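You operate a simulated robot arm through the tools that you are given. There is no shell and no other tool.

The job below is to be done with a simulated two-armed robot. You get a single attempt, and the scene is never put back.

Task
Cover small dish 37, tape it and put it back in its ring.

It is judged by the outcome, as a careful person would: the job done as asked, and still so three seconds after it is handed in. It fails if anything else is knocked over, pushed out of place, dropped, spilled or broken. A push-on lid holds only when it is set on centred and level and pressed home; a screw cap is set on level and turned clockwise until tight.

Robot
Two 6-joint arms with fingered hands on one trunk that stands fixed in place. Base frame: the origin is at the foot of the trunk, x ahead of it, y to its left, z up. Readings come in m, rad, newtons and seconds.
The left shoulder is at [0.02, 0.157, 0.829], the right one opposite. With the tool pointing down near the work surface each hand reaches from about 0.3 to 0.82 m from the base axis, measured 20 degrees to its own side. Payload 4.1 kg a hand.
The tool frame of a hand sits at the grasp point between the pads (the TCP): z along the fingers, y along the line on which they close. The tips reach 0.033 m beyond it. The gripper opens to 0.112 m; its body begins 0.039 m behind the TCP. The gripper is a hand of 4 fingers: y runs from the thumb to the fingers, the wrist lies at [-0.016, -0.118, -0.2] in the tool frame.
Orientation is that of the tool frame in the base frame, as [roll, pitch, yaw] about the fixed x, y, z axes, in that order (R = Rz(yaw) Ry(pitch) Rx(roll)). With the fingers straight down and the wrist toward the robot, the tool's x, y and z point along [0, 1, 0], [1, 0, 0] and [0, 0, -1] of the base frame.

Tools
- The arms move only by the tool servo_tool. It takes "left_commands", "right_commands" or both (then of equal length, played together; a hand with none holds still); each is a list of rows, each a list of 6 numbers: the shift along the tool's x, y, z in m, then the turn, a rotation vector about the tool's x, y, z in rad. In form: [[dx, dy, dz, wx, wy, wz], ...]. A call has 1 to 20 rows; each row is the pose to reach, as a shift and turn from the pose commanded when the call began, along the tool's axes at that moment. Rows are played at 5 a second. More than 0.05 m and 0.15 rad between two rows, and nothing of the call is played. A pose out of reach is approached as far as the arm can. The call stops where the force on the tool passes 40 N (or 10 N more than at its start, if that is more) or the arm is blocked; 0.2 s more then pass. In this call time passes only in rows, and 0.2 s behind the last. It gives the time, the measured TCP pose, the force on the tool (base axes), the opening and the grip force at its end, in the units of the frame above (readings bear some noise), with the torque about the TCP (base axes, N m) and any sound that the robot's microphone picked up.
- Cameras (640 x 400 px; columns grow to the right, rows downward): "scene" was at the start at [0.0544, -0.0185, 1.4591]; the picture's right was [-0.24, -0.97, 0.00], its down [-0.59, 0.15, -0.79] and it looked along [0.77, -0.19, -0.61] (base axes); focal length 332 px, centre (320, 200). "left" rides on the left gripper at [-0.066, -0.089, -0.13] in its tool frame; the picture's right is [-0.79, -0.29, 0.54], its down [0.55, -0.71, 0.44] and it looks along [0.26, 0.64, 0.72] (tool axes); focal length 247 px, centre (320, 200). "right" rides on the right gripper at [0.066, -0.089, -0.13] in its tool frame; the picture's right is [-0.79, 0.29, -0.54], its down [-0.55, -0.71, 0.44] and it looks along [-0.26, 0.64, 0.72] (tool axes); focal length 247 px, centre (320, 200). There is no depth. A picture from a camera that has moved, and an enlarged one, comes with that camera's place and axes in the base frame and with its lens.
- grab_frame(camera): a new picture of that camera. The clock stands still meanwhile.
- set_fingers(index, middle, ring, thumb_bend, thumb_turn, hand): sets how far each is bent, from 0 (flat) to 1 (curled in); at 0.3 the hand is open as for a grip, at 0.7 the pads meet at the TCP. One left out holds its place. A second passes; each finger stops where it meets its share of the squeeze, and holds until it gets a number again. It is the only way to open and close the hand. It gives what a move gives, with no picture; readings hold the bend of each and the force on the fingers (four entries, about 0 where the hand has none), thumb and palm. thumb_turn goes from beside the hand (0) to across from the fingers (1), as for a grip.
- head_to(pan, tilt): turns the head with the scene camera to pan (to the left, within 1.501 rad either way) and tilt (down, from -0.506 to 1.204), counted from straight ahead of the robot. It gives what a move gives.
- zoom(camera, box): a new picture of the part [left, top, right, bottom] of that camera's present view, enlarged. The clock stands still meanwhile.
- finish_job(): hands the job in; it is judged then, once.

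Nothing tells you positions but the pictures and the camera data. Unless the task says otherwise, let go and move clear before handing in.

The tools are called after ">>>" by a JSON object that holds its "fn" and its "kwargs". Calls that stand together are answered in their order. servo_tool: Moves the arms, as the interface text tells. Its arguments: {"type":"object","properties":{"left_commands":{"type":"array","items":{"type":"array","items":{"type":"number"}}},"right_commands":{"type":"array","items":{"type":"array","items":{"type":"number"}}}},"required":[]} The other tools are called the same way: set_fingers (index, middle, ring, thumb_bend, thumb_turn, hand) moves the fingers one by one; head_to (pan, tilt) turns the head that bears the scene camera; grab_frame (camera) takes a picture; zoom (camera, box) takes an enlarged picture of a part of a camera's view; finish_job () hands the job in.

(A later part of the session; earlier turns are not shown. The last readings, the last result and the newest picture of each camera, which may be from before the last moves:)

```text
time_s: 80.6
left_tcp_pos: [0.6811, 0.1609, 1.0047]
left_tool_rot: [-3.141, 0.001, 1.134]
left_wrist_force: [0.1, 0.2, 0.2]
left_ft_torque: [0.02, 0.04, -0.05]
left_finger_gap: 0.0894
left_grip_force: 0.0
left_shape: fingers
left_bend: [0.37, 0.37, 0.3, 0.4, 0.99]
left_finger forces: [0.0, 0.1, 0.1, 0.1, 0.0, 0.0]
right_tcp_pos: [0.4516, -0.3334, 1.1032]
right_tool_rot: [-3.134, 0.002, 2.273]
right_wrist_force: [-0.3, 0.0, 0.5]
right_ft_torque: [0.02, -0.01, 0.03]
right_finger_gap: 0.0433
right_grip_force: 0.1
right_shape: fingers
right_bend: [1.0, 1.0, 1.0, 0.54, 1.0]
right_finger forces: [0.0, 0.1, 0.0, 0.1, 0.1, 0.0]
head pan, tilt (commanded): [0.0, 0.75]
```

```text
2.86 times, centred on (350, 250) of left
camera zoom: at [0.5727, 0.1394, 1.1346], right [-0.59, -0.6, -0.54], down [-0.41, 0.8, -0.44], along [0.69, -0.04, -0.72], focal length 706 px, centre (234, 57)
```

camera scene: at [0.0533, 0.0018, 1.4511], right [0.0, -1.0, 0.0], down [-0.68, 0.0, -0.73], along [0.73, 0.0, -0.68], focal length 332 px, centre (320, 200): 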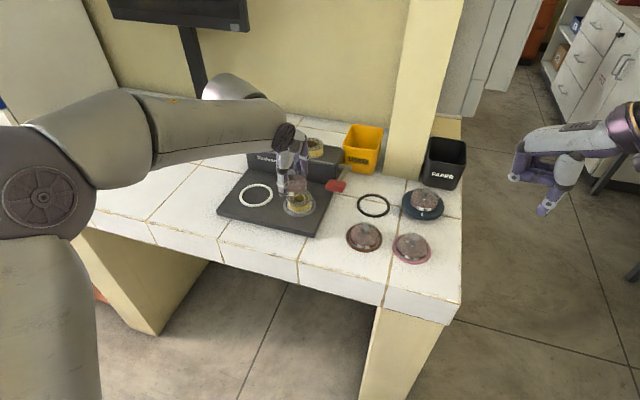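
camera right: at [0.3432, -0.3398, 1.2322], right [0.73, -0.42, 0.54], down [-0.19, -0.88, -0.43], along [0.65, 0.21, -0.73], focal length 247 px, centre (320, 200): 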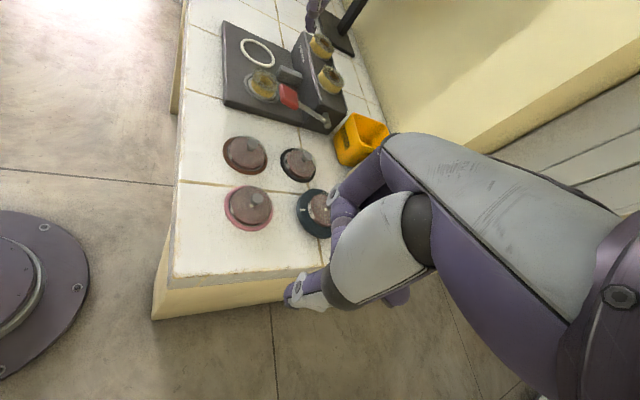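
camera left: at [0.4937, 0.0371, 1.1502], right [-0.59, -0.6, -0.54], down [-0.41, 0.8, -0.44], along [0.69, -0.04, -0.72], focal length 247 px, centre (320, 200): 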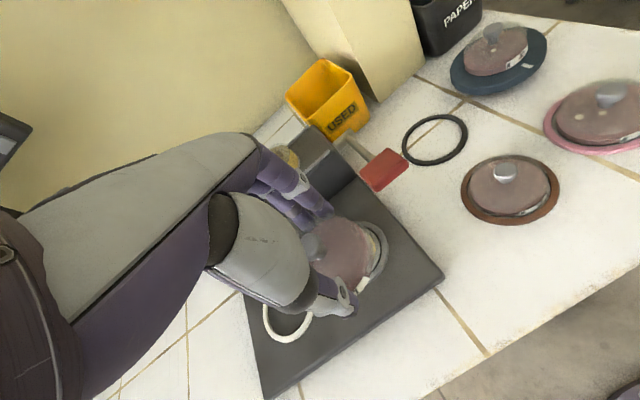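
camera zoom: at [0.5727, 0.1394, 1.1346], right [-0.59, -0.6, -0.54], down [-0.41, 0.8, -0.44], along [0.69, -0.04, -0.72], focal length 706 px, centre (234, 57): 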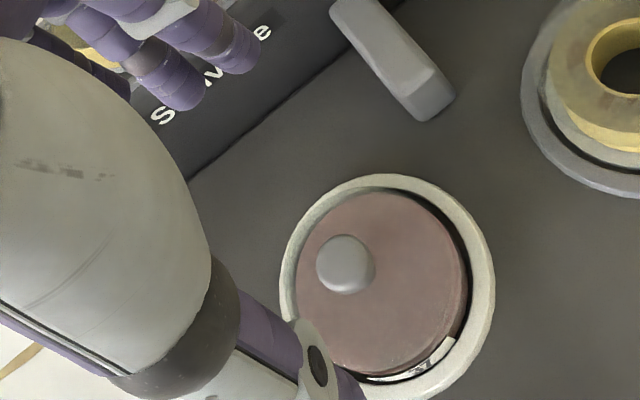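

The lid sits level and centred at seated height in the taper. I'll press it home with the left thumb the same way, fingers curled out of the way.

>>> {"fn": "set_fingers", "kwargs": {"hand": "left", "index": 1.0, "middle": 1.0, "ring": 1.0, "thumb_bend": 0.55}}

>>> {"fn": "servo_tool", "kwargs": {"left_commands": [[0.0027, 0.0187, 0, 0, 0, 0], [0.0054, 0.0374, 0.01, 0, 0, 0], [0.0054, 0.0374, 0.035, 0, 0, 0]]}}

>>> {"fn": "zoom", "kwargs": {"camera": "right", "box": [235, 10, 295, 70]}}

>>> {"fn": "zoom", "kwargs": {"camera": "scene", "box": [230, 140, 310, 210]}}

>>> {"fn": "zoom", "kwargs": {"camera": "left", "box": [260, 180, 440, 320]}}

```text
time_s: 81.6
left_tcp_pos: [0.6803, 0.162, 1.0043]
left_tool_rot: [3.141, 0.001, 1.134]
left_wrist_force: [-0.7, 0.5, 0.0]
left_ft_torque: [0.01, 0.0, 0.0]
left_finger_gap: 0.0408
left_grip_force: 0.1
left_shape: fingers
left_bend: [0.99, 1.0, 1.0, 0.54, 1.0]
left_finger forces: [0.1, 0.0, 0.0, 0.0, 0.1, 0.1]
right_tcp_pos: [0.4539, -0.334, 1.1036]
right_tool_rot: [-3.135, 0.0, 2.272]
right_wrist_force: [-0.2, 0.3, 0.6]
right_ft_torque: [-0.01, 0.01, 0.01]
right_finger_gap: 0.0436
right_grip_force: 0.0
right_shape: fingers
right_bend: [1.0, 1.0, 1.0, 0.54, 1.0]
right_finger forces: [0.0, 0.0, 0.0, 0.0, 0.0, 0.0]
head pan, tilt (commanded): [0.0, 0.75]
```

```text
time_s: 82.4
left_tcp_pos: [0.7178, 0.1508, 0.9687]
left_tool_rot: [3.141, 0.0, 1.135]
left_wrist_force: [0.2, -0.4, 0.3]
left_ft_torque: [0.03, -0.02, 0.0]
left_finger_gap: 0.041
left_grip_force: 0.1
left_shape: fingers
left_bend: [1.0, 1.0, 1.0, 0.54, 1.0]
left_finger forces: [0.0, 0.1, 0.0, 0.0, 0.0, 0.1]
right_tcp_pos: [0.453, -0.3337, 1.1029]
right_tool_rot: [-3.134, 0.001, 2.272]
right_wrist_force: [-0.7, 0.4, 0.3]
right_ft_torque: [0.02, -0.02, -0.02]
right_finger_gap: 0.0434
right_grip_force: 0.1
right_shape: fingers
right_bend: [1.0, 1.0, 1.0, 0.54, 1.0]
right_finger forces: [0.0, 0.0, 0.1, 0.0, 0.1, 0.0]
head pan, tilt (commanded): [0.0, 0.75]
```

```text
6.67 times, centred on (265, 40) of right
camera zoom: at [0.3434, -0.3404, 1.232], right [0.73, -0.42, 0.54], down [-0.19, -0.88, -0.43], along [0.65, 0.21, -0.73], focal length 1646 px, centre (687, 1267)
```

zoom: 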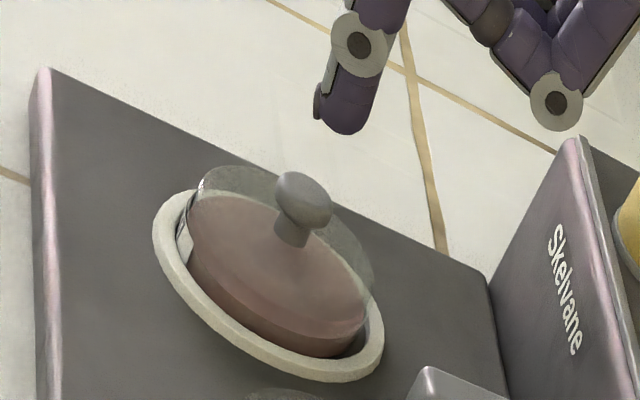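

```text
5.71 times, centred on (270, 175) of scene
camera zoom: at [0.053, 0.0022, 1.4511], right [0.0, -1.0, 0.0], down [-0.68, 0.0, -0.73], along [0.73, 0.0, -0.68], focal length 1900 px, centre (606, 343)
```

zoom: 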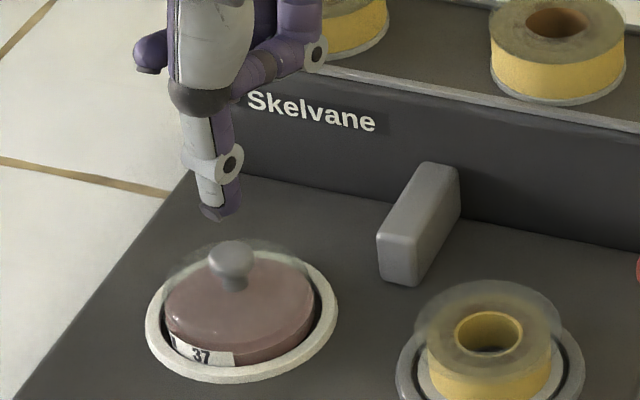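

```text
2.86 times, centred on (350, 250) of left
camera zoom: at [0.6093, 0.1282, 1.0992], right [-0.59, -0.6, -0.54], down [-0.41, 0.8, -0.44], along [0.69, -0.04, -0.72], focal length 706 px, centre (234, 57)
```

zoom: 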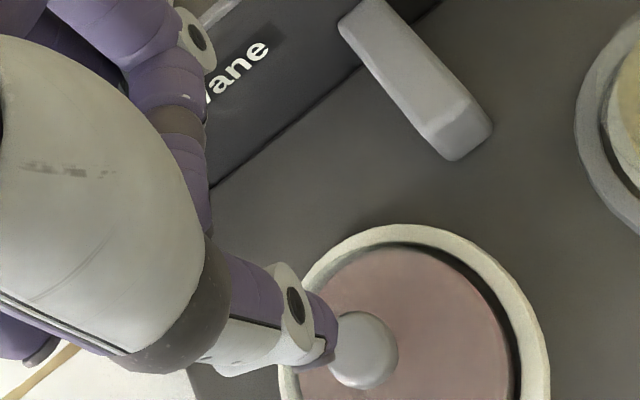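

I'll fine-tune 3 mm sideways and lower the thumb to just above the knob for a check.

>>> {"fn": "servo_tool", "kwargs": {"left_commands": [[-0.0032, -0.0007, 0, 0, 0, 0], [-0.0032, -0.0007, 0.012, 0, 0, 0], [-0.0032, -0.0007, 0.022, 0, 0, 0]]}}

>>> {"fn": "zoom", "kwargs": {"camera": "right", "box": [245, 20, 285, 60]}}

>>> {"fn": "zoom", "kwargs": {"camera": "scene", "box": [240, 160, 290, 205]}}

```text
time_s: 83.2
left_tcp_pos: [0.7147, 0.147, 0.9461]
left_tool_rot: [3.141, -0.001, 1.136]
left_wrist_force: [-0.2, -0.5, 0.7]
left_ft_torque: [0.0, -0.04, 0.02]
left_finger_gap: 0.0413
left_grip_force: 0.0
left_shape: fingers
left_bend: [1.0, 1.0, 1.0, 0.54, 1.0]
left_finger forces: [0.1, 0.1, 0.1, 0.0, 0.1, 0.0]
right_tcp_pos: [0.4532, -0.3334, 1.1028]
right_tool_rot: [-3.135, 0.002, 2.273]
right_wrist_force: [0.0, 0.0, 0.7]
right_ft_torque: [0.0, 0.03, -0.02]
right_finger_gap: 0.0433
right_grip_force: 0.1
right_shape: fingers
right_bend: [1.0, 1.0, 1.0, 0.54, 1.0]
right_finger forces: [0.1, 0.0, 0.0, 0.1, 0.0, 0.1]
head pan, tilt (commanded): [0.0, 0.75]
```

```text
10.00 times, centred on (265, 40) of right
camera zoom: at [0.3435, -0.3404, 1.2319], right [0.73, -0.42, 0.54], down [-0.19, -0.88, -0.43], along [0.65, 0.21, -0.73], focal length 2470 px, centre (870, 1800)
```

zoom: 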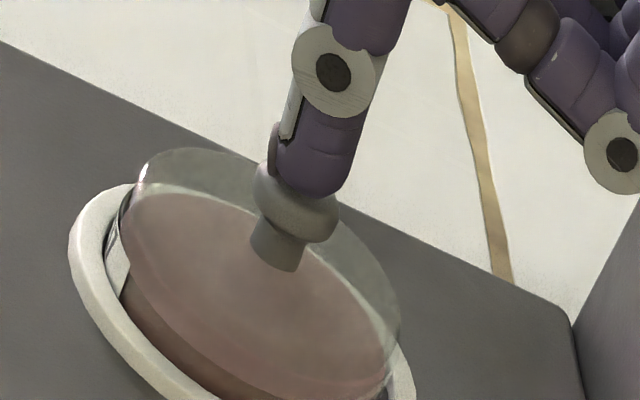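

```text
8.89 times, centred on (265, 182) of scene
camera zoom: at [0.0531, 0.0022, 1.4511], right [0.0, -1.0, 0.0], down [-0.68, 0.0, -0.73], along [0.73, 0.0, -0.68], focal length 2955 px, centre (809, 356)
```

zoom: 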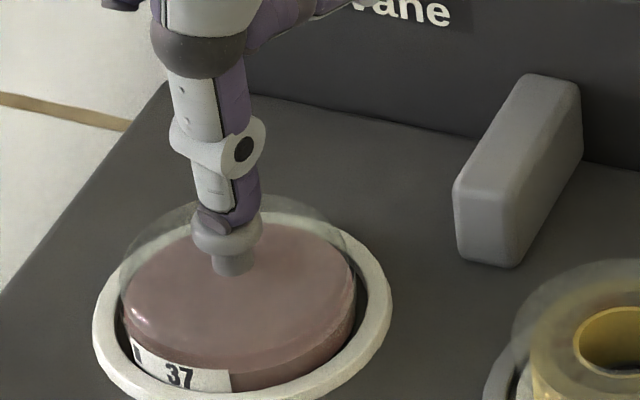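

Thumb is on the knob's axis. Pressing down in small steps.

>>> {"fn": "servo_tool", "kwargs": {"left_commands": [[0.0005, -0.0015, 0.001, 0, 0, 0], [0.0005, -0.0015, 0.003, 0, 0, 0], [0.0005, -0.0015, 0.005, 0, 0, 0]]}}

```text
time_s: 84.0
left_tcp_pos: [0.7158, 0.1492, 0.946]
left_tool_rot: [3.132, -0.002, 1.136]
left_wrist_force: [-0.1, -1.6, 27.3]
left_ft_torque: [0.33, 0.92, 0.07]
left_finger_gap: 0.0414
left_grip_force: 14.0
left_shape: fingers
left_bend: [1.0, 1.0, 1.0, 0.55, 1.0]
left_finger forces: [0.1, 0.0, 0.0, 0.0, 27.0, 0.1]
right_tcp_pos: [0.4534, -0.3342, 1.1035]
right_tool_rot: [-3.134, 0.002, 2.272]
right_wrist_force: [-1.7, 0.1, -0.6]
right_ft_torque: [-0.02, 0.01, 0.0]
right_finger_gap: 0.0433
right_grip_force: 0.1
right_shape: fingers
right_bend: [1.0, 1.0, 1.0, 0.54, 1.0]
right_finger forces: [0.0, 0.1, 0.0, 0.1, 0.0, 0.0]
head pan, tilt (commanded): [0.0, 0.75]
heard: snap
```

Snap, with 27 N: the lid is home. Raising the left hand and checking.

>>> {"fn": "servo_tool", "kwargs": {"left_commands": [[0, 0, -0.005, 0, 0, 0], [0, 0, -0.03, 0, 0, 0], [0, 0, -0.07, 0, 0, 0], [0, -0.03, -0.1, 0, 0, 0]]}}

>>> {"fn": "zoom", "kwargs": {"camera": "right", "box": [245, 25, 285, 65]}}

>>> {"fn": "zoom", "kwargs": {"camera": "scene", "box": [240, 170, 280, 210]}}

>>> {"fn": "grab_frame", "kwargs": {"camera": "scene"}}

>>> {"fn": "grab_frame", "kwargs": {"camera": "right"}}

```text
time_s: 85.0
left_tcp_pos: [0.6872, 0.1608, 1.0413]
left_tool_rot: [-3.141, 0.001, 1.135]
left_wrist_force: [0.4, 0.2, 0.1]
left_ft_torque: [0.0, 0.03, -0.02]
left_finger_gap: 0.0415
left_grip_force: 0.1
left_shape: fingers
left_bend: [1.0, 1.0, 1.0, 0.55, 1.0]
left_finger forces: [0.1, 0.0, 0.0, 0.1, 0.1, 0.0]
right_tcp_pos: [0.4526, -0.3349, 1.1022]
right_tool_rot: [-3.135, 0.001, 2.271]
right_wrist_force: [-0.1, -1.3, 0.3]
right_ft_torque: [0.0, 0.01, 0.0]
right_finger_gap: 0.0434
right_grip_force: 0.0
right_shape: fingers
right_bend: [1.0, 1.0, 1.0, 0.54, 1.0]
right_finger forces: [0.0, 0.1, 0.1, 0.0, 0.1, 0.0]
head pan, tilt (commanded): [0.0, 0.75]
```

```text
10.00 times, centred on (265, 45) of right
camera zoom: at [0.3439, -0.3405, 1.2318], right [0.73, -0.42, 0.54], down [-0.19, -0.88, -0.43], along [0.65, 0.21, -0.73], focal length 2470 px, centre (870, 1750)
```

zoom: 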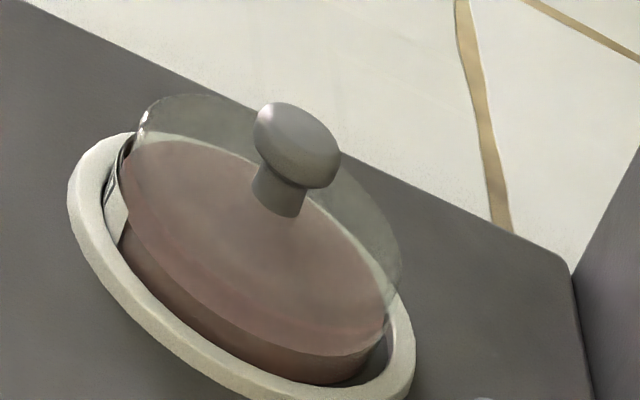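

```text
10.00 times, centred on (260, 190) of scene
camera zoom: at [0.0536, 0.0021, 1.451], right [0.0, -1.0, 0.0], down [-0.68, 0.0, -0.73], along [0.73, 0.0, -0.68], focal length 3324 px, centre (920, 300)
```

zoom: 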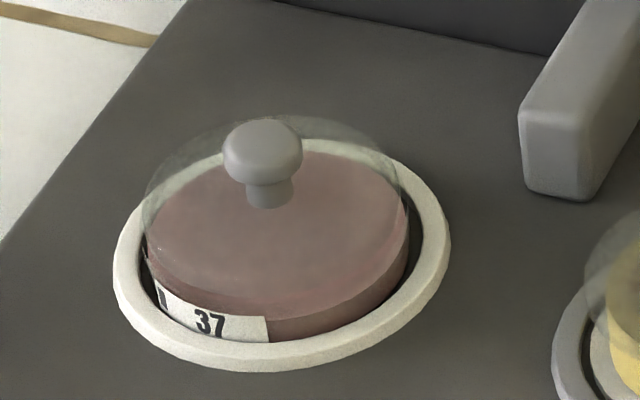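

```text
taken
camera scene: at [0.0536, 0.0021, 1.451], right [0.0, -1.0, 0.0], down [-0.68, 0.0, -0.73], along [0.73, 0.0, -0.68], focal length 332 px, centre (320, 200)
```

scene: 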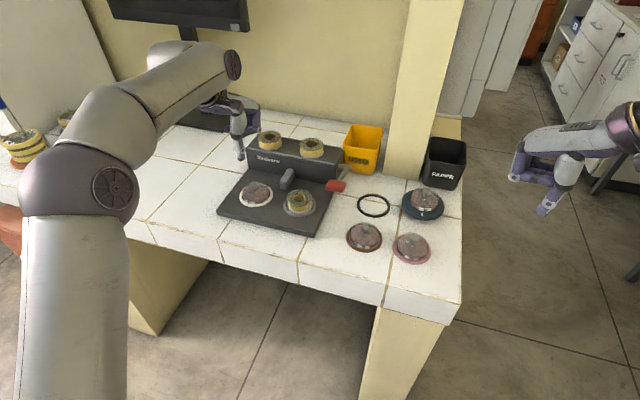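

```text
taken
camera right: at [0.3439, -0.3405, 1.2318], right [0.73, -0.42, 0.54], down [-0.19, -0.88, -0.43], along [0.65, 0.21, -0.73], focal length 247 px, centre (320, 200)
```

right: 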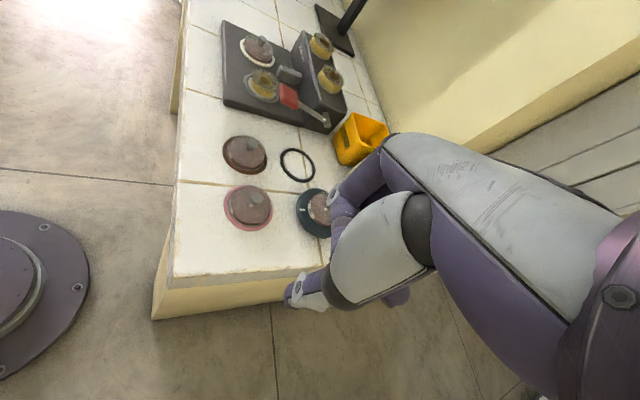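

Covered dish 37 sits in the taper's seat, and its black ring waits on the bench. Next is the lever; I'll measure the red handle's position and lever geometry.

>>> {"fn": "zoom", "kwargs": {"camera": "scene", "box": [310, 150, 370, 210]}}

>>> {"fn": "zoom", "kwargs": {"camera": "right", "box": [265, 70, 345, 140]}}

>>> {"fn": "grab_frame", "kwargs": {"camera": "left"}}

```text
6.67 times, centred on (340, 180) of scene
camera zoom: at [0.0536, 0.0021, 1.451], right [0.0, -1.0, 0.0], down [-0.68, 0.0, -0.73], along [0.73, 0.0, -0.68], focal length 2216 px, centre (187, 333)
```

zoom: 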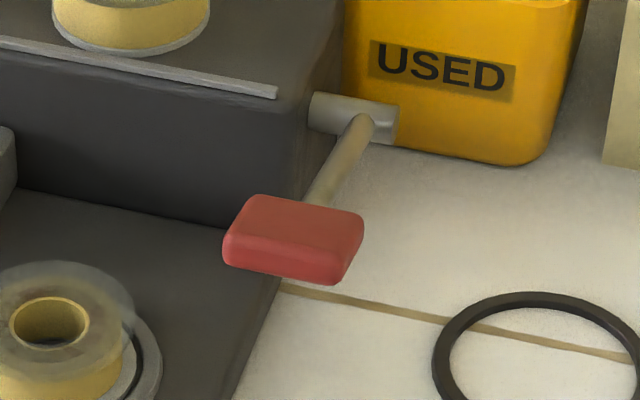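

```text
5.71 times, centred on (305, 105) of right
camera zoom: at [0.3439, -0.3405, 1.2318], right [0.73, -0.42, 0.54], down [-0.19, -0.88, -0.43], along [0.65, 0.21, -0.73], focal length 1411 px, centre (406, 743)
```

zoom: 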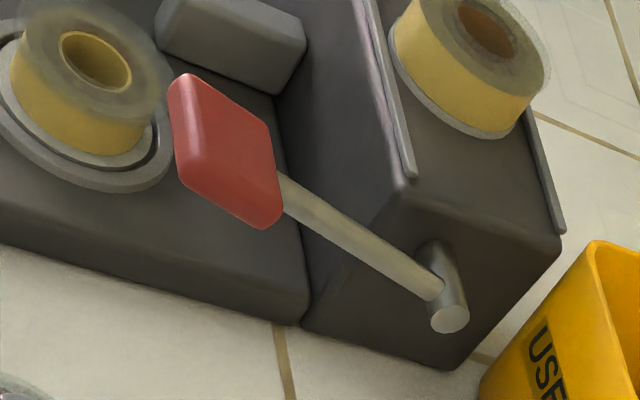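

```text
taken
camera left: at [0.5797, 0.1386, 1.1724], right [-0.6, -0.6, -0.54], down [-0.41, 0.8, -0.43], along [0.69, -0.04, -0.72], focal length 247 px, centre (320, 200)
```

left: 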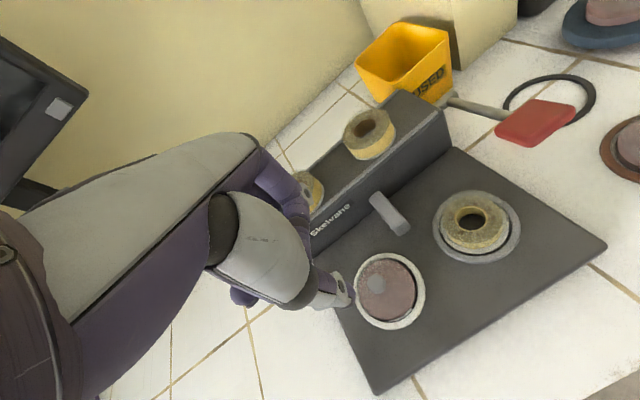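

The handle's top is at about [0.648, -0.037, 0.944], pivoting near [0.762, -0.061, 0.906], so it should swing down. I'll move the left hand aside, then bring the right hand behind the lever with index and middle fingers ready to press the handle down.

>>> {"fn": "servo_tool", "kwargs": {"left_commands": [[0.0138, -0.0367, -0.012, 0, 0, 0], [0.0276, -0.0733, -0.024, 0, 0, 0], [0.0415, -0.11, -0.036, 0, 0, 0], [0.0553, -0.1466, -0.048, 0, 0, 0], [0.0691, -0.1833, -0.06, 0, 0, 0]]}}

>>> {"fn": "servo_tool", "kwargs": {"right_commands": [[0.0159, 0.0406, 0, 0, 0, 0.111], [0.0318, 0.0813, 0, 0, 0, 0.222], [0.0477, 0.1219, 0.01, 0, 0, 0.333], [0.0636, 0.1626, 0.02, 0, 0, 0.444], [0.0795, 0.2032, 0.035, 0, 0, 0.556], [0.0954, 0.2438, 0.05, 0, 0, 0.667], [0.1113, 0.2845, 0.065, 0, 0, 0.778], [0.1272, 0.3251, 0.082, 0, 0, 0.889]]}}

>>> {"fn": "set_fingers", "kwargs": {"hand": "right", "index": 0.55, "middle": 0.55, "ring": 1.0, "thumb_bend": 0.25}}

>>> {"fn": "grab_frame", "kwargs": {"camera": "scene"}}

>>> {"fn": "grab_frame", "kwargs": {"camera": "right"}}

>>> {"fn": "grab_frame", "kwargs": {"camera": "left"}}

```text
time_s: 86.2
left_tcp_pos: [0.5498, 0.302, 1.1014]
left_tool_rot: [3.141, -0.001, 1.135]
left_wrist_force: [0.6, -0.5, 0.0]
left_ft_torque: [0.01, 0.02, 0.0]
left_finger_gap: 0.0414
left_grip_force: 0.0
left_shape: fingers
left_bend: [1.0, 1.0, 1.0, 0.55, 1.0]
left_finger forces: [0.0, 0.0, 0.0, 0.1, 0.1, 0.0]
right_tcp_pos: [0.4529, -0.3349, 1.1017]
right_tool_rot: [-3.136, 0.002, 2.272]
right_wrist_force: [0.0, -0.1, -0.8]
right_ft_torque: [-0.01, 0.03, 0.0]
right_finger_gap: 0.0432
right_grip_force: 0.1
right_shape: fingers
right_bend: [1.0, 1.0, 1.0, 0.54, 1.0]
right_finger forces: [0.0, 0.1, 0.1, 0.1, 0.0, 0.0]
head pan, tilt (commanded): [0.0, 0.75]
```

```text
time_s: 88.0
left_tcp_pos: [0.5502, 0.3009, 1.103]
left_tool_rot: [-3.141, -0.001, 1.133]
left_wrist_force: [0.2, -0.1, 0.0]
left_ft_torque: [0.07, -0.03, -0.02]
left_finger_gap: 0.0415
left_grip_force: 0.1
left_shape: fingers
left_bend: [1.0, 1.0, 1.0, 0.55, 1.0]
left_finger forces: [0.0, 0.0, 0.0, 0.0, 0.0, 0.0]
right_tcp_pos: [0.6197, -0.026, 1.0201]
right_tool_rot: [-3.139, 0.005, 1.381]
right_wrist_force: [0.2, -2.0, 0.3]
right_ft_torque: [0.05, -0.02, 0.01]
right_finger_gap: 0.043
right_grip_force: 0.1
right_shape: fingers
right_bend: [1.0, 1.0, 1.0, 0.54, 1.0]
right_finger forces: [0.0, 0.1, 0.0, 0.0, 0.1, 0.0]
head pan, tilt (commanded): [0.0, 0.75]
```

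```text
time_s: 89.0
left_tcp_pos: [0.5508, 0.3014, 1.1019]
left_tool_rot: [3.141, 0.0, 1.133]
left_wrist_force: [-0.2, -0.4, 1.1]
left_ft_torque: [0.0, 0.0, 0.01]
left_finger_gap: 0.0417
left_grip_force: 0.1
left_shape: fingers
left_bend: [1.0, 1.0, 1.0, 0.54, 1.0]
left_finger forces: [0.1, 0.0, 0.0, 0.0, 0.0, 0.0]
right_tcp_pos: [0.6201, -0.0259, 1.0185]
right_tool_rot: [-3.138, 0.005, 1.386]
right_wrist_force: [-0.5, -0.5, -0.1]
right_ft_torque: [0.0, -0.02, 0.02]
right_finger_gap: 0.0822
right_grip_force: 0.1
right_shape: fingers
right_bend: [0.55, 0.55, 1.0, 0.25, 0.97]
right_finger forces: [0.1, 0.0, 0.0, 0.0, 0.0, 0.1]
head pan, tilt (commanded): [0.0, 0.75]
```

```text
taken
camera scene: at [0.0532, 0.0022, 1.4511], right [0.0, -1.0, 0.0], down [-0.68, 0.0, -0.73], along [0.73, 0.0, -0.68], focal length 332 px, centre (320, 200)
```

scene: 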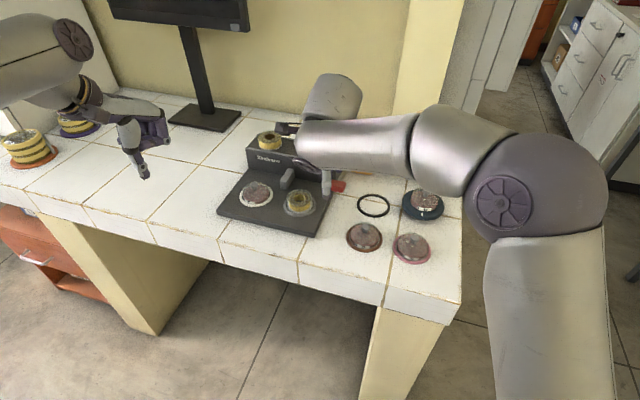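

```text
taken
camera right: at [0.5459, 0.0556, 1.1469], right [0.14, -0.83, 0.54], down [-0.8, -0.41, -0.43], along [0.58, -0.38, -0.72], focal length 247 px, centre (320, 200)
```

right: 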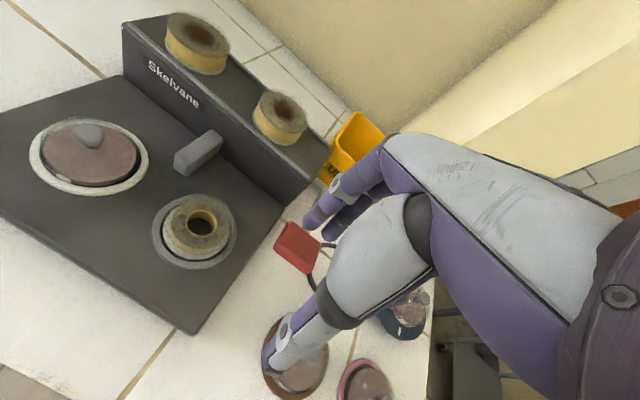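

```text
taken
camera left: at [0.4424, 0.2794, 1.2322], right [-0.59, -0.6, -0.54], down [-0.41, 0.8, -0.44], along [0.69, -0.04, -0.72], focal length 247 px, centre (320, 200)
```

left: 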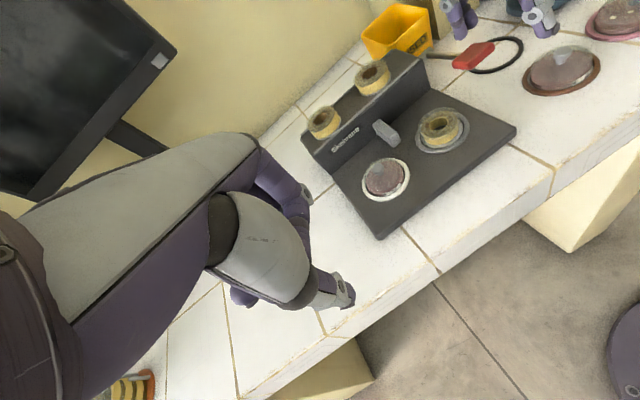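

>>> {"fn": "zoom", "kwargs": {"camera": "right", "box": [240, 160, 400, 320]}}

>>> {"fn": "zoom", "kwargs": {"camera": "left", "box": [420, 0, 560, 100]}}

>>> {"fn": "zoom", "kwargs": {"camera": "scene", "box": [270, 130, 390, 220]}}

```text
2.50 times, centred on (320, 240) of right
camera zoom: at [0.5459, 0.0556, 1.1469], right [0.14, -0.83, 0.54], down [-0.8, -0.41, -0.43], along [0.58, -0.38, -0.72], focal length 617 px, centre (320, 100)
```

zoom: 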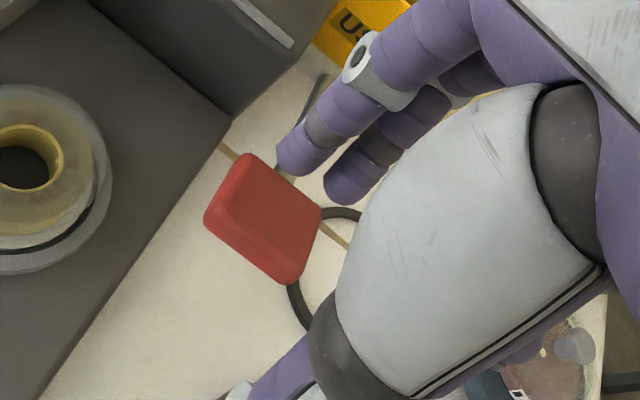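

```text
4.00 times, centred on (490, 50) of left
camera zoom: at [0.4424, 0.2794, 1.2322], right [-0.59, -0.6, -0.54], down [-0.41, 0.8, -0.44], along [0.69, -0.04, -0.72], focal length 988 px, centre (-360, 800)
```

zoom: 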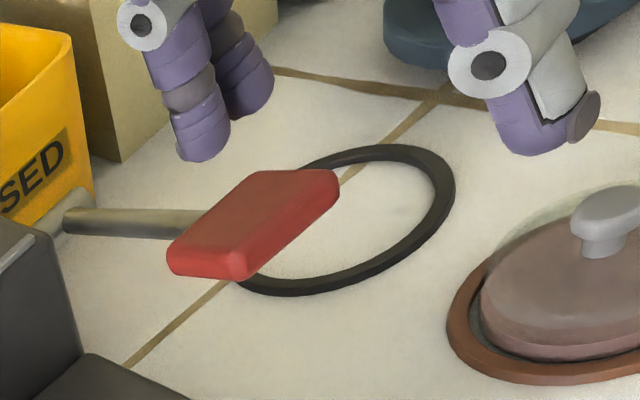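

```text
4.44 times, centred on (330, 175) of scene
camera zoom: at [0.0532, 0.0022, 1.4511], right [0.0, -1.0, 0.0], down [-0.68, 0.0, -0.73], along [0.73, 0.0, -0.68], focal length 1477 px, centre (276, 311)
```

zoom: 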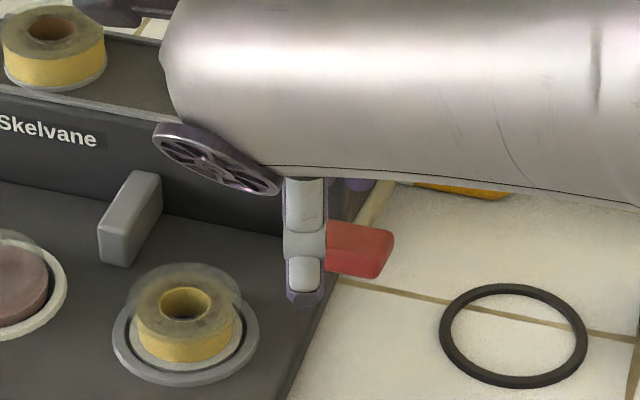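

Index and middle tips are aligned over the handle. I'll lower onto it and start pressing.

>>> {"fn": "servo_tool", "kwargs": {"right_commands": [[-0.003, 0, 0.015, 0, 0, 0], [-0.003, 0, 0.03, 0, 0, 0], [-0.003, 0, 0.038, 0, 0, 0], [-0.003, 0, 0.042, 0, 0, 0]]}}

>>> {"fn": "zoom", "kwargs": {"camera": "left", "box": [420, 0, 560, 100]}}

```text
time_s: 90.0
left_tcp_pos: [0.5519, 0.3017, 1.1014]
left_tool_rot: [3.141, 0.001, 1.135]
left_wrist_force: [0.4, -0.1, -0.1]
left_ft_torque: [-0.01, 0.0, -0.01]
left_finger_gap: 0.0418
left_grip_force: 0.1
left_shape: fingers
left_bend: [1.0, 1.0, 1.0, 0.54, 1.0]
left_finger forces: [0.0, 0.0, 0.0, 0.0, 0.0, 0.0]
right_tcp_pos: [0.6177, -0.0294, 0.9774]
right_tool_rot: [-3.14, 0.007, 1.383]
right_wrist_force: [0.0, -0.6, 2.4]
right_ft_torque: [0.0, -0.09, 0.01]
right_finger_gap: 0.0819
right_grip_force: 0.9
right_shape: fingers
right_bend: [0.55, 0.55, 1.0, 0.25, 0.97]
right_finger forces: [0.0, 1.9, 0.1, 0.0, 0.1, 0.1]
head pan, tilt (commanded): [0.0, 0.75]
```

```text
4.00 times, centred on (490, 50) of left
camera zoom: at [0.4423, 0.2794, 1.2322], right [-0.59, -0.6, -0.54], down [-0.41, 0.8, -0.44], along [0.69, -0.04, -0.72], focal length 988 px, centre (-360, 800)
```

zoom: 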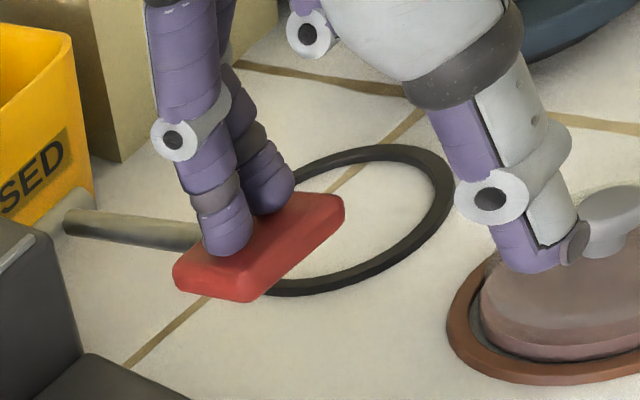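

Contact, and the handle already gives. The thumb is clear of dish 12. I'll press down steadily.

>>> {"fn": "servo_tool", "kwargs": {"right_commands": [[0, 0, 0.005, 0, 0, 0], [0, 0, 0.01, 0, 0, 0], [0, 0, 0.015, 0, 0, 0], [0, 0, 0.02, 0, 0, 0]]}}

>>> {"fn": "zoom", "kwargs": {"camera": "left", "box": [420, 0, 560, 100]}}

>>> {"fn": "zoom", "kwargs": {"camera": "left", "box": [340, 90, 480, 210]}}

```text
time_s: 91.0
left_tcp_pos: [0.5503, 0.3014, 1.1021]
left_tool_rot: [3.142, 0.0, 1.133]
left_wrist_force: [0.1, -0.2, 0.2]
left_ft_torque: [0.01, 0.05, -0.04]
left_finger_gap: 0.042
left_grip_force: 0.1
left_shape: fingers
left_bend: [1.0, 1.0, 1.0, 0.54, 1.0]
left_finger forces: [0.0, 0.0, 0.1, 0.0, 0.1, 0.0]
right_tcp_pos: [0.619, -0.0305, 0.9573]
right_tool_rot: [-3.139, 0.006, 1.384]
right_wrist_force: [-0.7, 0.3, 3.8]
right_ft_torque: [-0.04, -0.05, -0.02]
right_finger_gap: 0.0825
right_grip_force: 1.8
right_shape: fingers
right_bend: [0.55, 0.56, 1.0, 0.25, 0.97]
right_finger forces: [0.1, 2.9, 0.0, 0.0, 0.0, 0.1]
head pan, tilt (commanded): [0.0, 0.75]
```

```text
4.00 times, centred on (490, 50) of left
camera zoom: at [0.4423, 0.2794, 1.2322], right [-0.59, -0.6, -0.54], down [-0.41, 0.8, -0.44], along [0.69, -0.04, -0.72], focal length 988 px, centre (-360, 800)
```

zoom: 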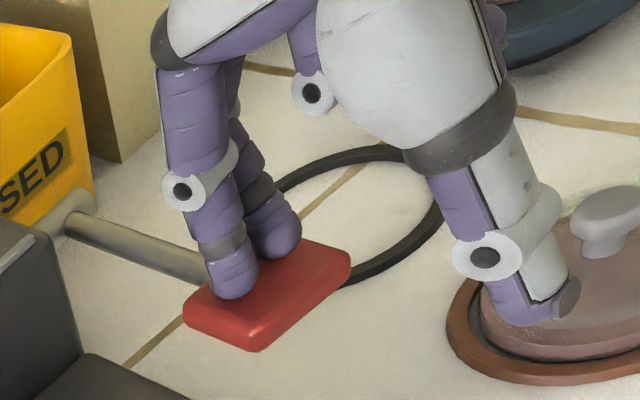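

```text
3.33 times, centred on (410, 150) of left
camera zoom: at [0.4423, 0.2794, 1.2322], right [-0.59, -0.6, -0.54], down [-0.41, 0.8, -0.44], along [0.69, -0.04, -0.72], focal length 823 px, centre (20, 367)
```

zoom: 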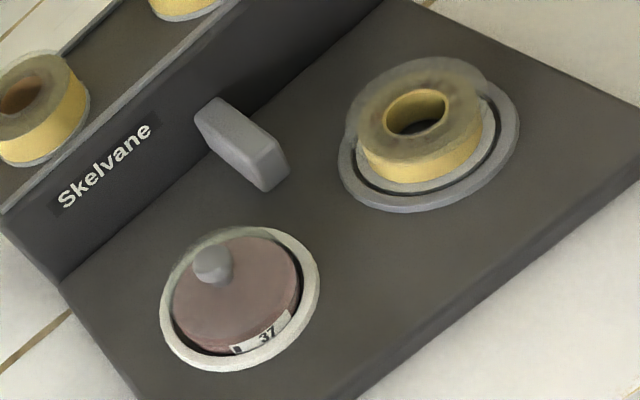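

The lever swings down with only about 4 N. Pressing on.

>>> {"fn": "servo_tool", "kwargs": {"right_commands": [[0, 0, 0.005, 0, 0, 0], [0, 0, 0.01, 0, 0, 0], [0, 0, 0.015, 0, 0, 0], [0, 0, 0.02, 0, 0, 0]]}}

>>> {"fn": "zoom", "kwargs": {"camera": "left", "box": [420, 0, 560, 100]}}

>>> {"fn": "zoom", "kwargs": {"camera": "left", "box": [340, 90, 480, 210]}}

```text
time_s: 92.1
left_tcp_pos: [0.5511, 0.3014, 1.1028]
left_tool_rot: [3.141, 0.0, 1.134]
left_wrist_force: [-0.6, -0.4, 0.7]
left_ft_torque: [0.0, -0.05, -0.02]
left_finger_gap: 0.0418
left_grip_force: 0.0
left_shape: fingers
left_bend: [1.0, 1.0, 1.0, 0.54, 1.0]
left_finger forces: [0.1, 0.1, 0.0, 0.0, 0.1, 0.0]
right_tcp_pos: [0.6212, -0.0306, 0.9462]
right_tool_rot: [3.127, -0.001, 1.381]
right_wrist_force: [-2.1, -1.9, 9.6]
right_ft_torque: [-0.11, -0.21, -0.08]
right_finger_gap: 0.0811
right_grip_force: 4.9
right_shape: fingers
right_bend: [0.56, 0.56, 1.0, 0.25, 0.97]
right_finger forces: [4.6, 5.3, 0.0, 0.0, 0.0, 0.0]
head pan, tilt (commanded): [0.0, 0.75]
stopped in row 4 (right hand): the force on the tool passed its limit at 43 N (the readings are from after the stop); the commanded pose is now the measured one
```

```text
4.00 times, centred on (490, 50) of left
camera zoom: at [0.4419, 0.2793, 1.2325], right [-0.59, -0.6, -0.54], down [-0.41, 0.8, -0.44], along [0.69, -0.04, -0.72], focal length 988 px, centre (-360, 800)
```

zoom: 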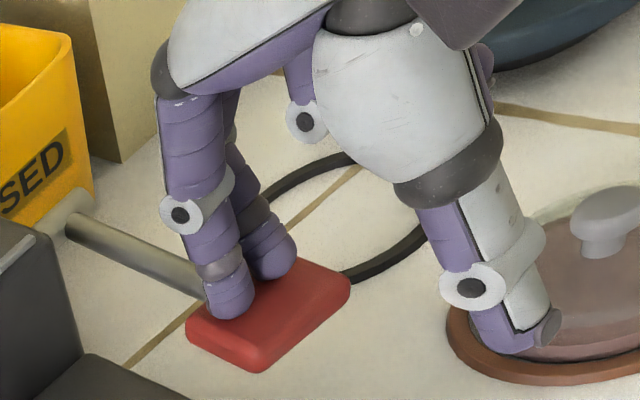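

```text
3.33 times, centred on (410, 150) of left
camera zoom: at [0.4419, 0.2793, 1.2325], right [-0.59, -0.6, -0.54], down [-0.41, 0.8, -0.44], along [0.69, -0.04, -0.72], focal length 823 px, centre (20, 367)
```

zoom: 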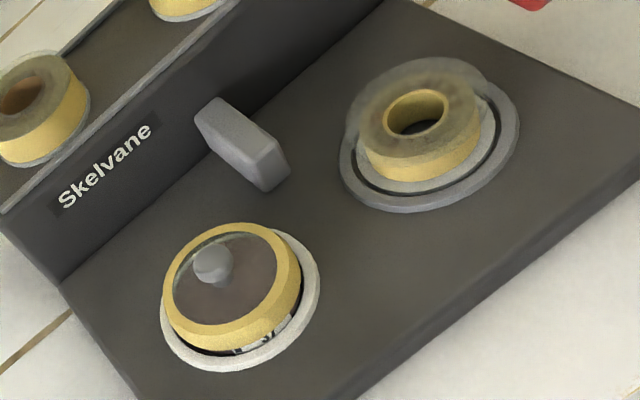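

It worked: a yellow band of tape now runs around dish 37's rim, and the lever reached its stop. I'll let the lever come back up gently and inspect the taping.

>>> {"fn": "servo_tool", "kwargs": {"right_commands": [[0, 0, -0.008, 0, 0, 0], [0, 0, -0.016, 0, 0, 0], [0, 0, -0.024, 0, 0, 0], [0, 0, -0.032, 0, 0, 0], [0, 0, -0.045, 0, 0, 0], [0, 0, -0.07, 0, 0, 0], [0, 0, -0.1, 0, 0, 0]]}}

>>> {"fn": "zoom", "kwargs": {"camera": "left", "box": [340, 90, 480, 210]}}

>>> {"fn": "zoom", "kwargs": {"camera": "left", "box": [360, 145, 420, 205]}}

>>> {"fn": "zoom", "kwargs": {"camera": "scene", "box": [235, 165, 335, 225]}}

>>> {"fn": "zoom", "kwargs": {"camera": "left", "box": [420, 0, 560, 100]}}

```text
time_s: 93.7
left_tcp_pos: [0.5508, 0.3011, 1.1025]
left_tool_rot: [3.141, 0.001, 1.134]
left_wrist_force: [-0.4, 0.4, 0.3]
left_ft_torque: [0.0, -0.01, 0.01]
left_finger_gap: 0.042
left_grip_force: 0.2
left_shape: fingers
left_bend: [1.0, 1.0, 1.0, 0.54, 1.0]
left_finger forces: [0.1, 0.1, 0.0, 0.0, 0.0, 0.1]
right_tcp_pos: [0.6201, -0.0311, 1.0447]
right_tool_rot: [3.133, 0.001, 1.382]
right_wrist_force: [-0.6, 0.6, -1.1]
right_ft_torque: [0.01, 0.0, 0.0]
right_finger_gap: 0.0825
right_grip_force: 0.0
right_shape: fingers
right_bend: [0.55, 0.55, 1.0, 0.25, 0.97]
right_finger forces: [0.0, 0.0, 0.0, 0.0, 0.1, 0.1]
head pan, tilt (commanded): [0.0, 0.75]
```

```text
3.33 times, centred on (410, 150) of left
camera zoom: at [0.4425, 0.2793, 1.2322], right [-0.59, -0.6, -0.54], down [-0.41, 0.8, -0.44], along [0.69, -0.04, -0.72], focal length 823 px, centre (20, 367)
```

zoom: 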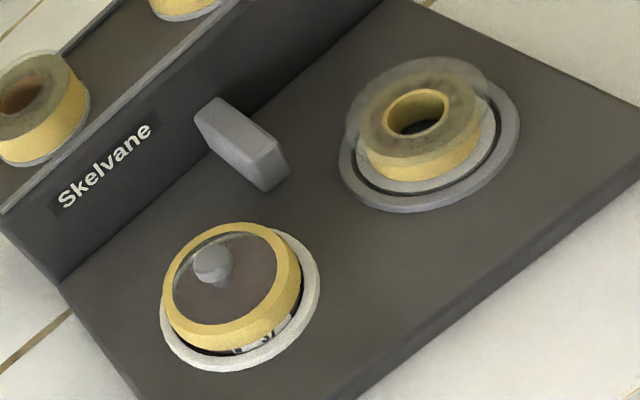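

```text
6.67 times, centred on (390, 175) of left
camera zoom: at [0.4425, 0.2793, 1.2322], right [-0.59, -0.6, -0.54], down [-0.41, 0.8, -0.44], along [0.69, -0.04, -0.72], focal length 1646 px, centre (-147, 367)
```

zoom: 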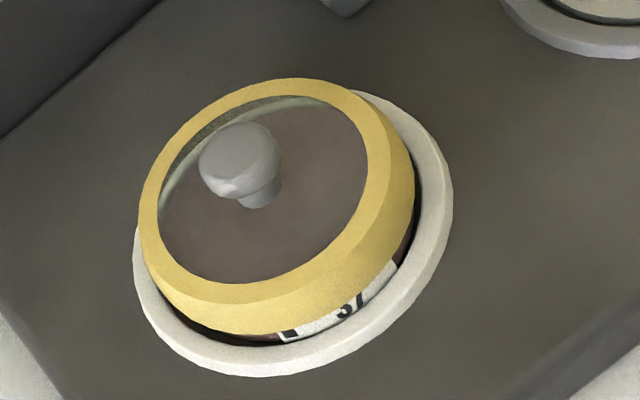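

```text
6.40 times, centred on (285, 195) of scene
camera zoom: at [0.0533, 0.0022, 1.451], right [0.0, -1.0, 0.0], down [-0.68, 0.0, -0.73], along [0.73, 0.0, -0.68], focal length 2127 px, centre (544, 232)
```

zoom: 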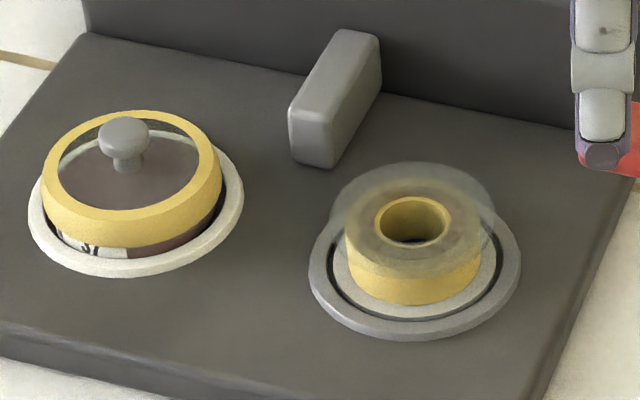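

```text
4.00 times, centred on (490, 50) of left
camera zoom: at [0.4425, 0.2793, 1.2322], right [-0.59, -0.6, -0.54], down [-0.41, 0.8, -0.44], along [0.69, -0.04, -0.72], focal length 988 px, centre (-360, 800)
```

zoom: 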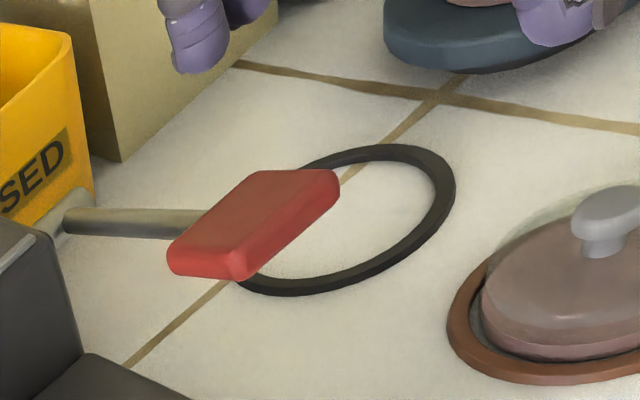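

The tape band is complete around lid and dish, and the lever is back up. Now I'll move the right hand back to its observing spot and bring the left hand over the taped dish to lift it by the knob (the tape now binds lid and dish).

>>> {"fn": "servo_tool", "kwargs": {"right_commands": [[-0.04, -0.02, -0.03, 0, 0, -0.11], [-0.08, -0.04, -0.05, 0, 0, -0.22], [-0.12, -0.06, -0.06, 0, 0, -0.33], [-0.16, -0.08, -0.06, 0, 0, -0.44], [-0.2, -0.09, -0.06, 0, 0, -0.55], [-0.24, -0.095, -0.06, 0, 0, -0.66], [-0.28, -0.1, -0.06, 0, 0, -0.77], [-0.32, -0.105, -0.06, 0, 0, -0.889]]}}

>>> {"fn": "grab_frame", "kwargs": {"camera": "right"}}

>>> {"fn": "grab_frame", "kwargs": {"camera": "scene"}}

```text
refused: row 1 steps farther than a row can; nothing moved
```

```text
taken
camera right: at [0.5439, 0.0503, 1.173], right [0.13, -0.83, 0.54], down [-0.8, -0.41, -0.44], along [0.59, -0.38, -0.71], focal length 247 px, centre (320, 200)
```

right: 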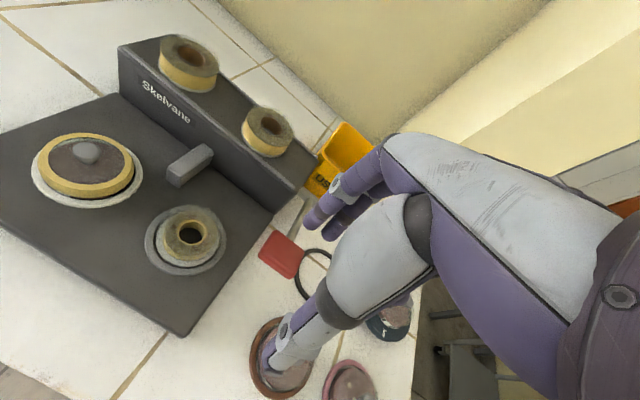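

```text
taken
camera scene: at [0.0533, 0.0022, 1.451], right [0.0, -1.0, 0.0], down [-0.68, 0.0, -0.73], along [0.73, 0.0, -0.68], focal length 332 px, centre (320, 200)
```

scene: 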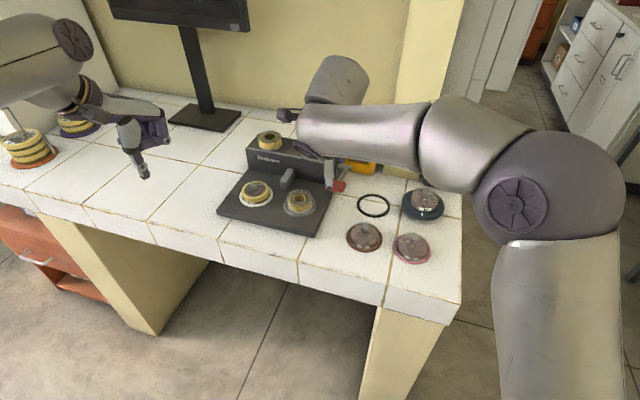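

>>> {"fn": "servo_tool", "kwargs": {"right_commands": [[-0.041, -0.0134, -0.012, 0, 0, -0.111], [-0.082, -0.0268, -0.024, 0, 0, -0.222], [-0.123, -0.0402, -0.036, 0, 0, -0.333], [-0.164, -0.0537, -0.045, 0, 0, -0.444], [-0.205, -0.0671, -0.05, 0, 0, -0.556], [-0.247, -0.0805, -0.054, 0, 0, -0.667], [-0.288, -0.094, -0.057, 0, 0, -0.778], [-0.329, -0.1074, -0.057, 0, 0, -0.889]]}}

>>> {"fn": "set_fingers", "kwargs": {"hand": "left", "index": 0.55, "middle": 0.55, "ring": 0.5, "thumb_bend": 0.55}}

>>> {"fn": "grab_frame", "kwargs": {"camera": "right"}}

>>> {"fn": "zoom", "kwargs": {"camera": "scene", "box": [235, 165, 335, 225]}}

```text
time_s: 95.5
left_tcp_pos: [0.5502, 0.3024, 1.1011]
left_tool_rot: [3.139, 0.001, 1.134]
left_wrist_force: [0.2, 0.5, 0.1]
left_ft_torque: [-0.01, 0.0, -0.03]
left_finger_gap: 0.042
left_grip_force: 0.0
left_shape: fingers
left_bend: [1.0, 1.0, 1.0, 0.54, 1.0]
left_finger forces: [0.0, 0.0, 0.0, 0.0, 0.1, 0.0]
right_tcp_pos: [0.4515, -0.3329, 1.1]
right_tool_rot: [3.135, 0.007, 2.274]
right_wrist_force: [0.1, 0.8, -0.3]
right_ft_torque: [-0.02, 0.03, 0.0]
right_finger_gap: 0.0825
right_grip_force: 0.0
right_shape: fingers
right_bend: [0.55, 0.55, 1.0, 0.25, 0.97]
right_finger forces: [0.0, 0.0, 0.0, 0.0, 0.0, 0.0]
head pan, tilt (commanded): [0.0, 0.75]
```

```text
time_s: 96.5
left_tcp_pos: [0.5504, 0.3016, 1.1009]
left_tool_rot: [-3.141, 0.001, 1.134]
left_wrist_force: [-0.2, -0.5, 0.4]
left_ft_torque: [0.02, 0.0, 0.01]
left_finger_gap: 0.0439
left_grip_force: 0.0
left_shape: fingers
left_bend: [0.55, 0.55, 0.5, 0.55, 1.0]
left_finger forces: [0.0, 0.0, 0.0, 0.1, 0.0, 0.0]
right_tcp_pos: [0.4517, -0.3336, 1.1003]
right_tool_rot: [3.135, 0.01, 2.272]
right_wrist_force: [-0.7, -0.7, -0.1]
right_ft_torque: [0.01, -0.02, 0.01]
right_finger_gap: 0.0825
right_grip_force: 0.1
right_shape: fingers
right_bend: [0.55, 0.55, 1.0, 0.25, 0.97]
right_finger forces: [0.0, 0.1, 0.1, 0.1, 0.0, 0.0]
head pan, tilt (commanded): [0.0, 0.75]
```

```text
taken
camera right: at [0.3401, -0.3405, 1.2275], right [0.72, -0.42, 0.55], down [-0.18, -0.88, -0.43], along [0.66, 0.22, -0.72], focal length 247 px, centre (320, 200)
```

right: 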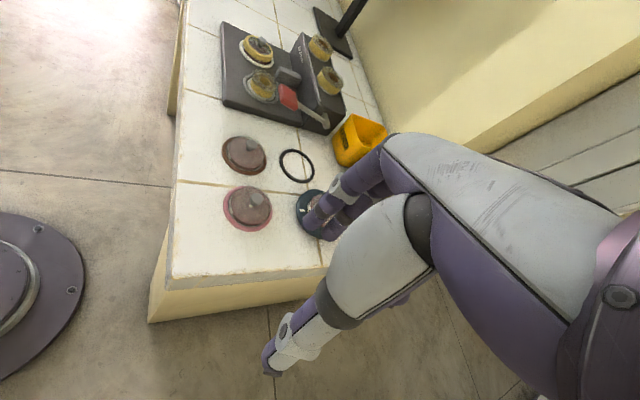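

```text
6.40 times, centred on (285, 195) of scene
camera zoom: at [0.0532, 0.0022, 1.4511], right [0.0, -1.0, 0.0], down [-0.68, 0.0, -0.73], along [0.73, 0.0, -0.68], focal length 2127 px, centre (544, 232)
```

zoom: 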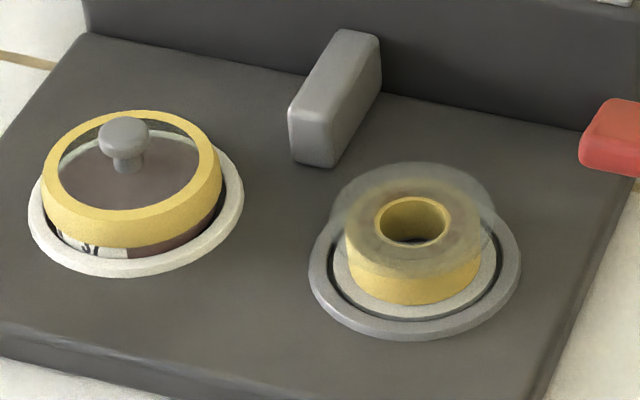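

Everything is in place. I'll bring the left hand over the taped dish's knob.

>>> {"fn": "servo_tool", "kwargs": {"left_commands": [[-0.0135, 0.0365, 0.012, 0, 0, 0], [-0.0269, 0.073, 0.03, 0, 0, 0], [-0.0404, 0.1095, 0.055, 0, 0, 0], [-0.0538, 0.146, 0.083, 0, 0, 0], [-0.0673, 0.1825, 0.111, 0, 0, 0]]}}

>>> {"fn": "zoom", "kwargs": {"camera": "left", "box": [260, 180, 420, 320]}}

>>> {"fn": "zoom", "kwargs": {"camera": "right", "box": [225, 0, 305, 80]}}

>>> {"fn": "zoom", "kwargs": {"camera": "scene", "box": [225, 140, 305, 215]}}

```text
time_s: 97.7
left_tcp_pos: [0.6886, 0.1639, 0.9915]
left_tool_rot: [3.138, -0.001, 1.135]
left_wrist_force: [0.2, 1.1, 0.3]
left_ft_torque: [-0.01, 0.01, 0.0]
left_finger_gap: 0.0437
left_grip_force: 0.0
left_shape: fingers
left_bend: [0.55, 0.55, 0.5, 0.55, 1.0]
left_finger forces: [0.0, 0.1, 0.0, 0.0, 0.1, 0.0]
right_tcp_pos: [0.4509, -0.3334, 1.1011]
right_tool_rot: [3.134, 0.008, 2.272]
right_wrist_force: [0.9, -0.2, 0.6]
right_ft_torque: [-0.04, -0.07, -0.01]
right_finger_gap: 0.0828
right_grip_force: 0.1
right_shape: fingers
right_bend: [0.55, 0.55, 1.0, 0.25, 0.97]
right_finger forces: [0.0, 0.0, 0.1, 0.0, 0.0, 0.0]
head pan, tilt (commanded): [0.0, 0.75]
```

```text
2.86 times, centred on (340, 250) of left
camera zoom: at [0.5799, 0.1419, 1.1216], right [-0.59, -0.6, -0.54], down [-0.41, 0.8, -0.44], along [0.69, -0.04, -0.72], focal length 706 px, centre (263, 57)
```

zoom: 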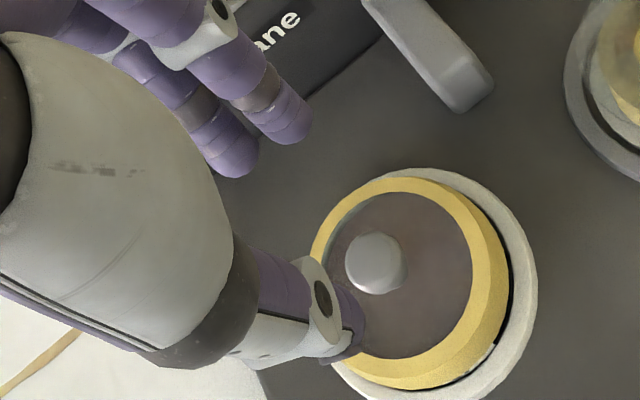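

```text
5.00 times, centred on (265, 40) of right
camera zoom: at [0.3397, -0.3402, 1.2277], right [0.72, -0.42, 0.55], down [-0.18, -0.88, -0.43], along [0.67, 0.22, -0.71], focal length 1235 px, centre (595, 1000)
```

zoom: 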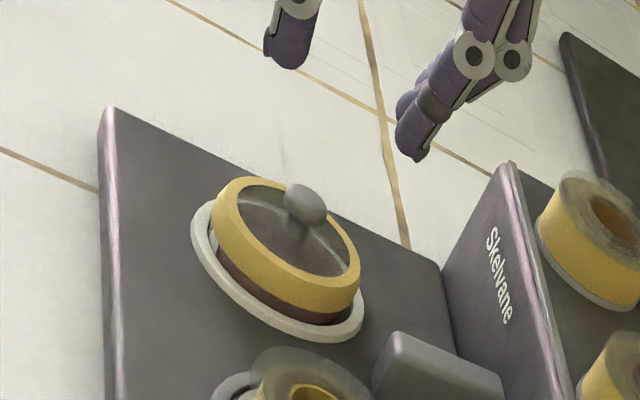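

```text
5.33 times, centred on (265, 178) of scene
camera zoom: at [0.0526, 0.0025, 1.4511], right [0.0, -1.0, 0.0], down [-0.68, 0.0, -0.73], along [0.73, 0.0, -0.68], focal length 1773 px, centre (613, 320)
```

zoom: 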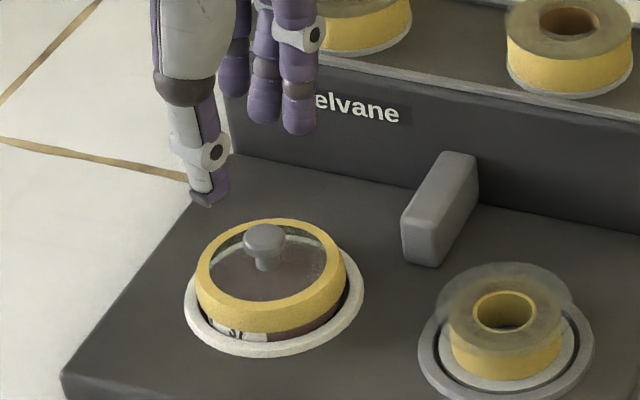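

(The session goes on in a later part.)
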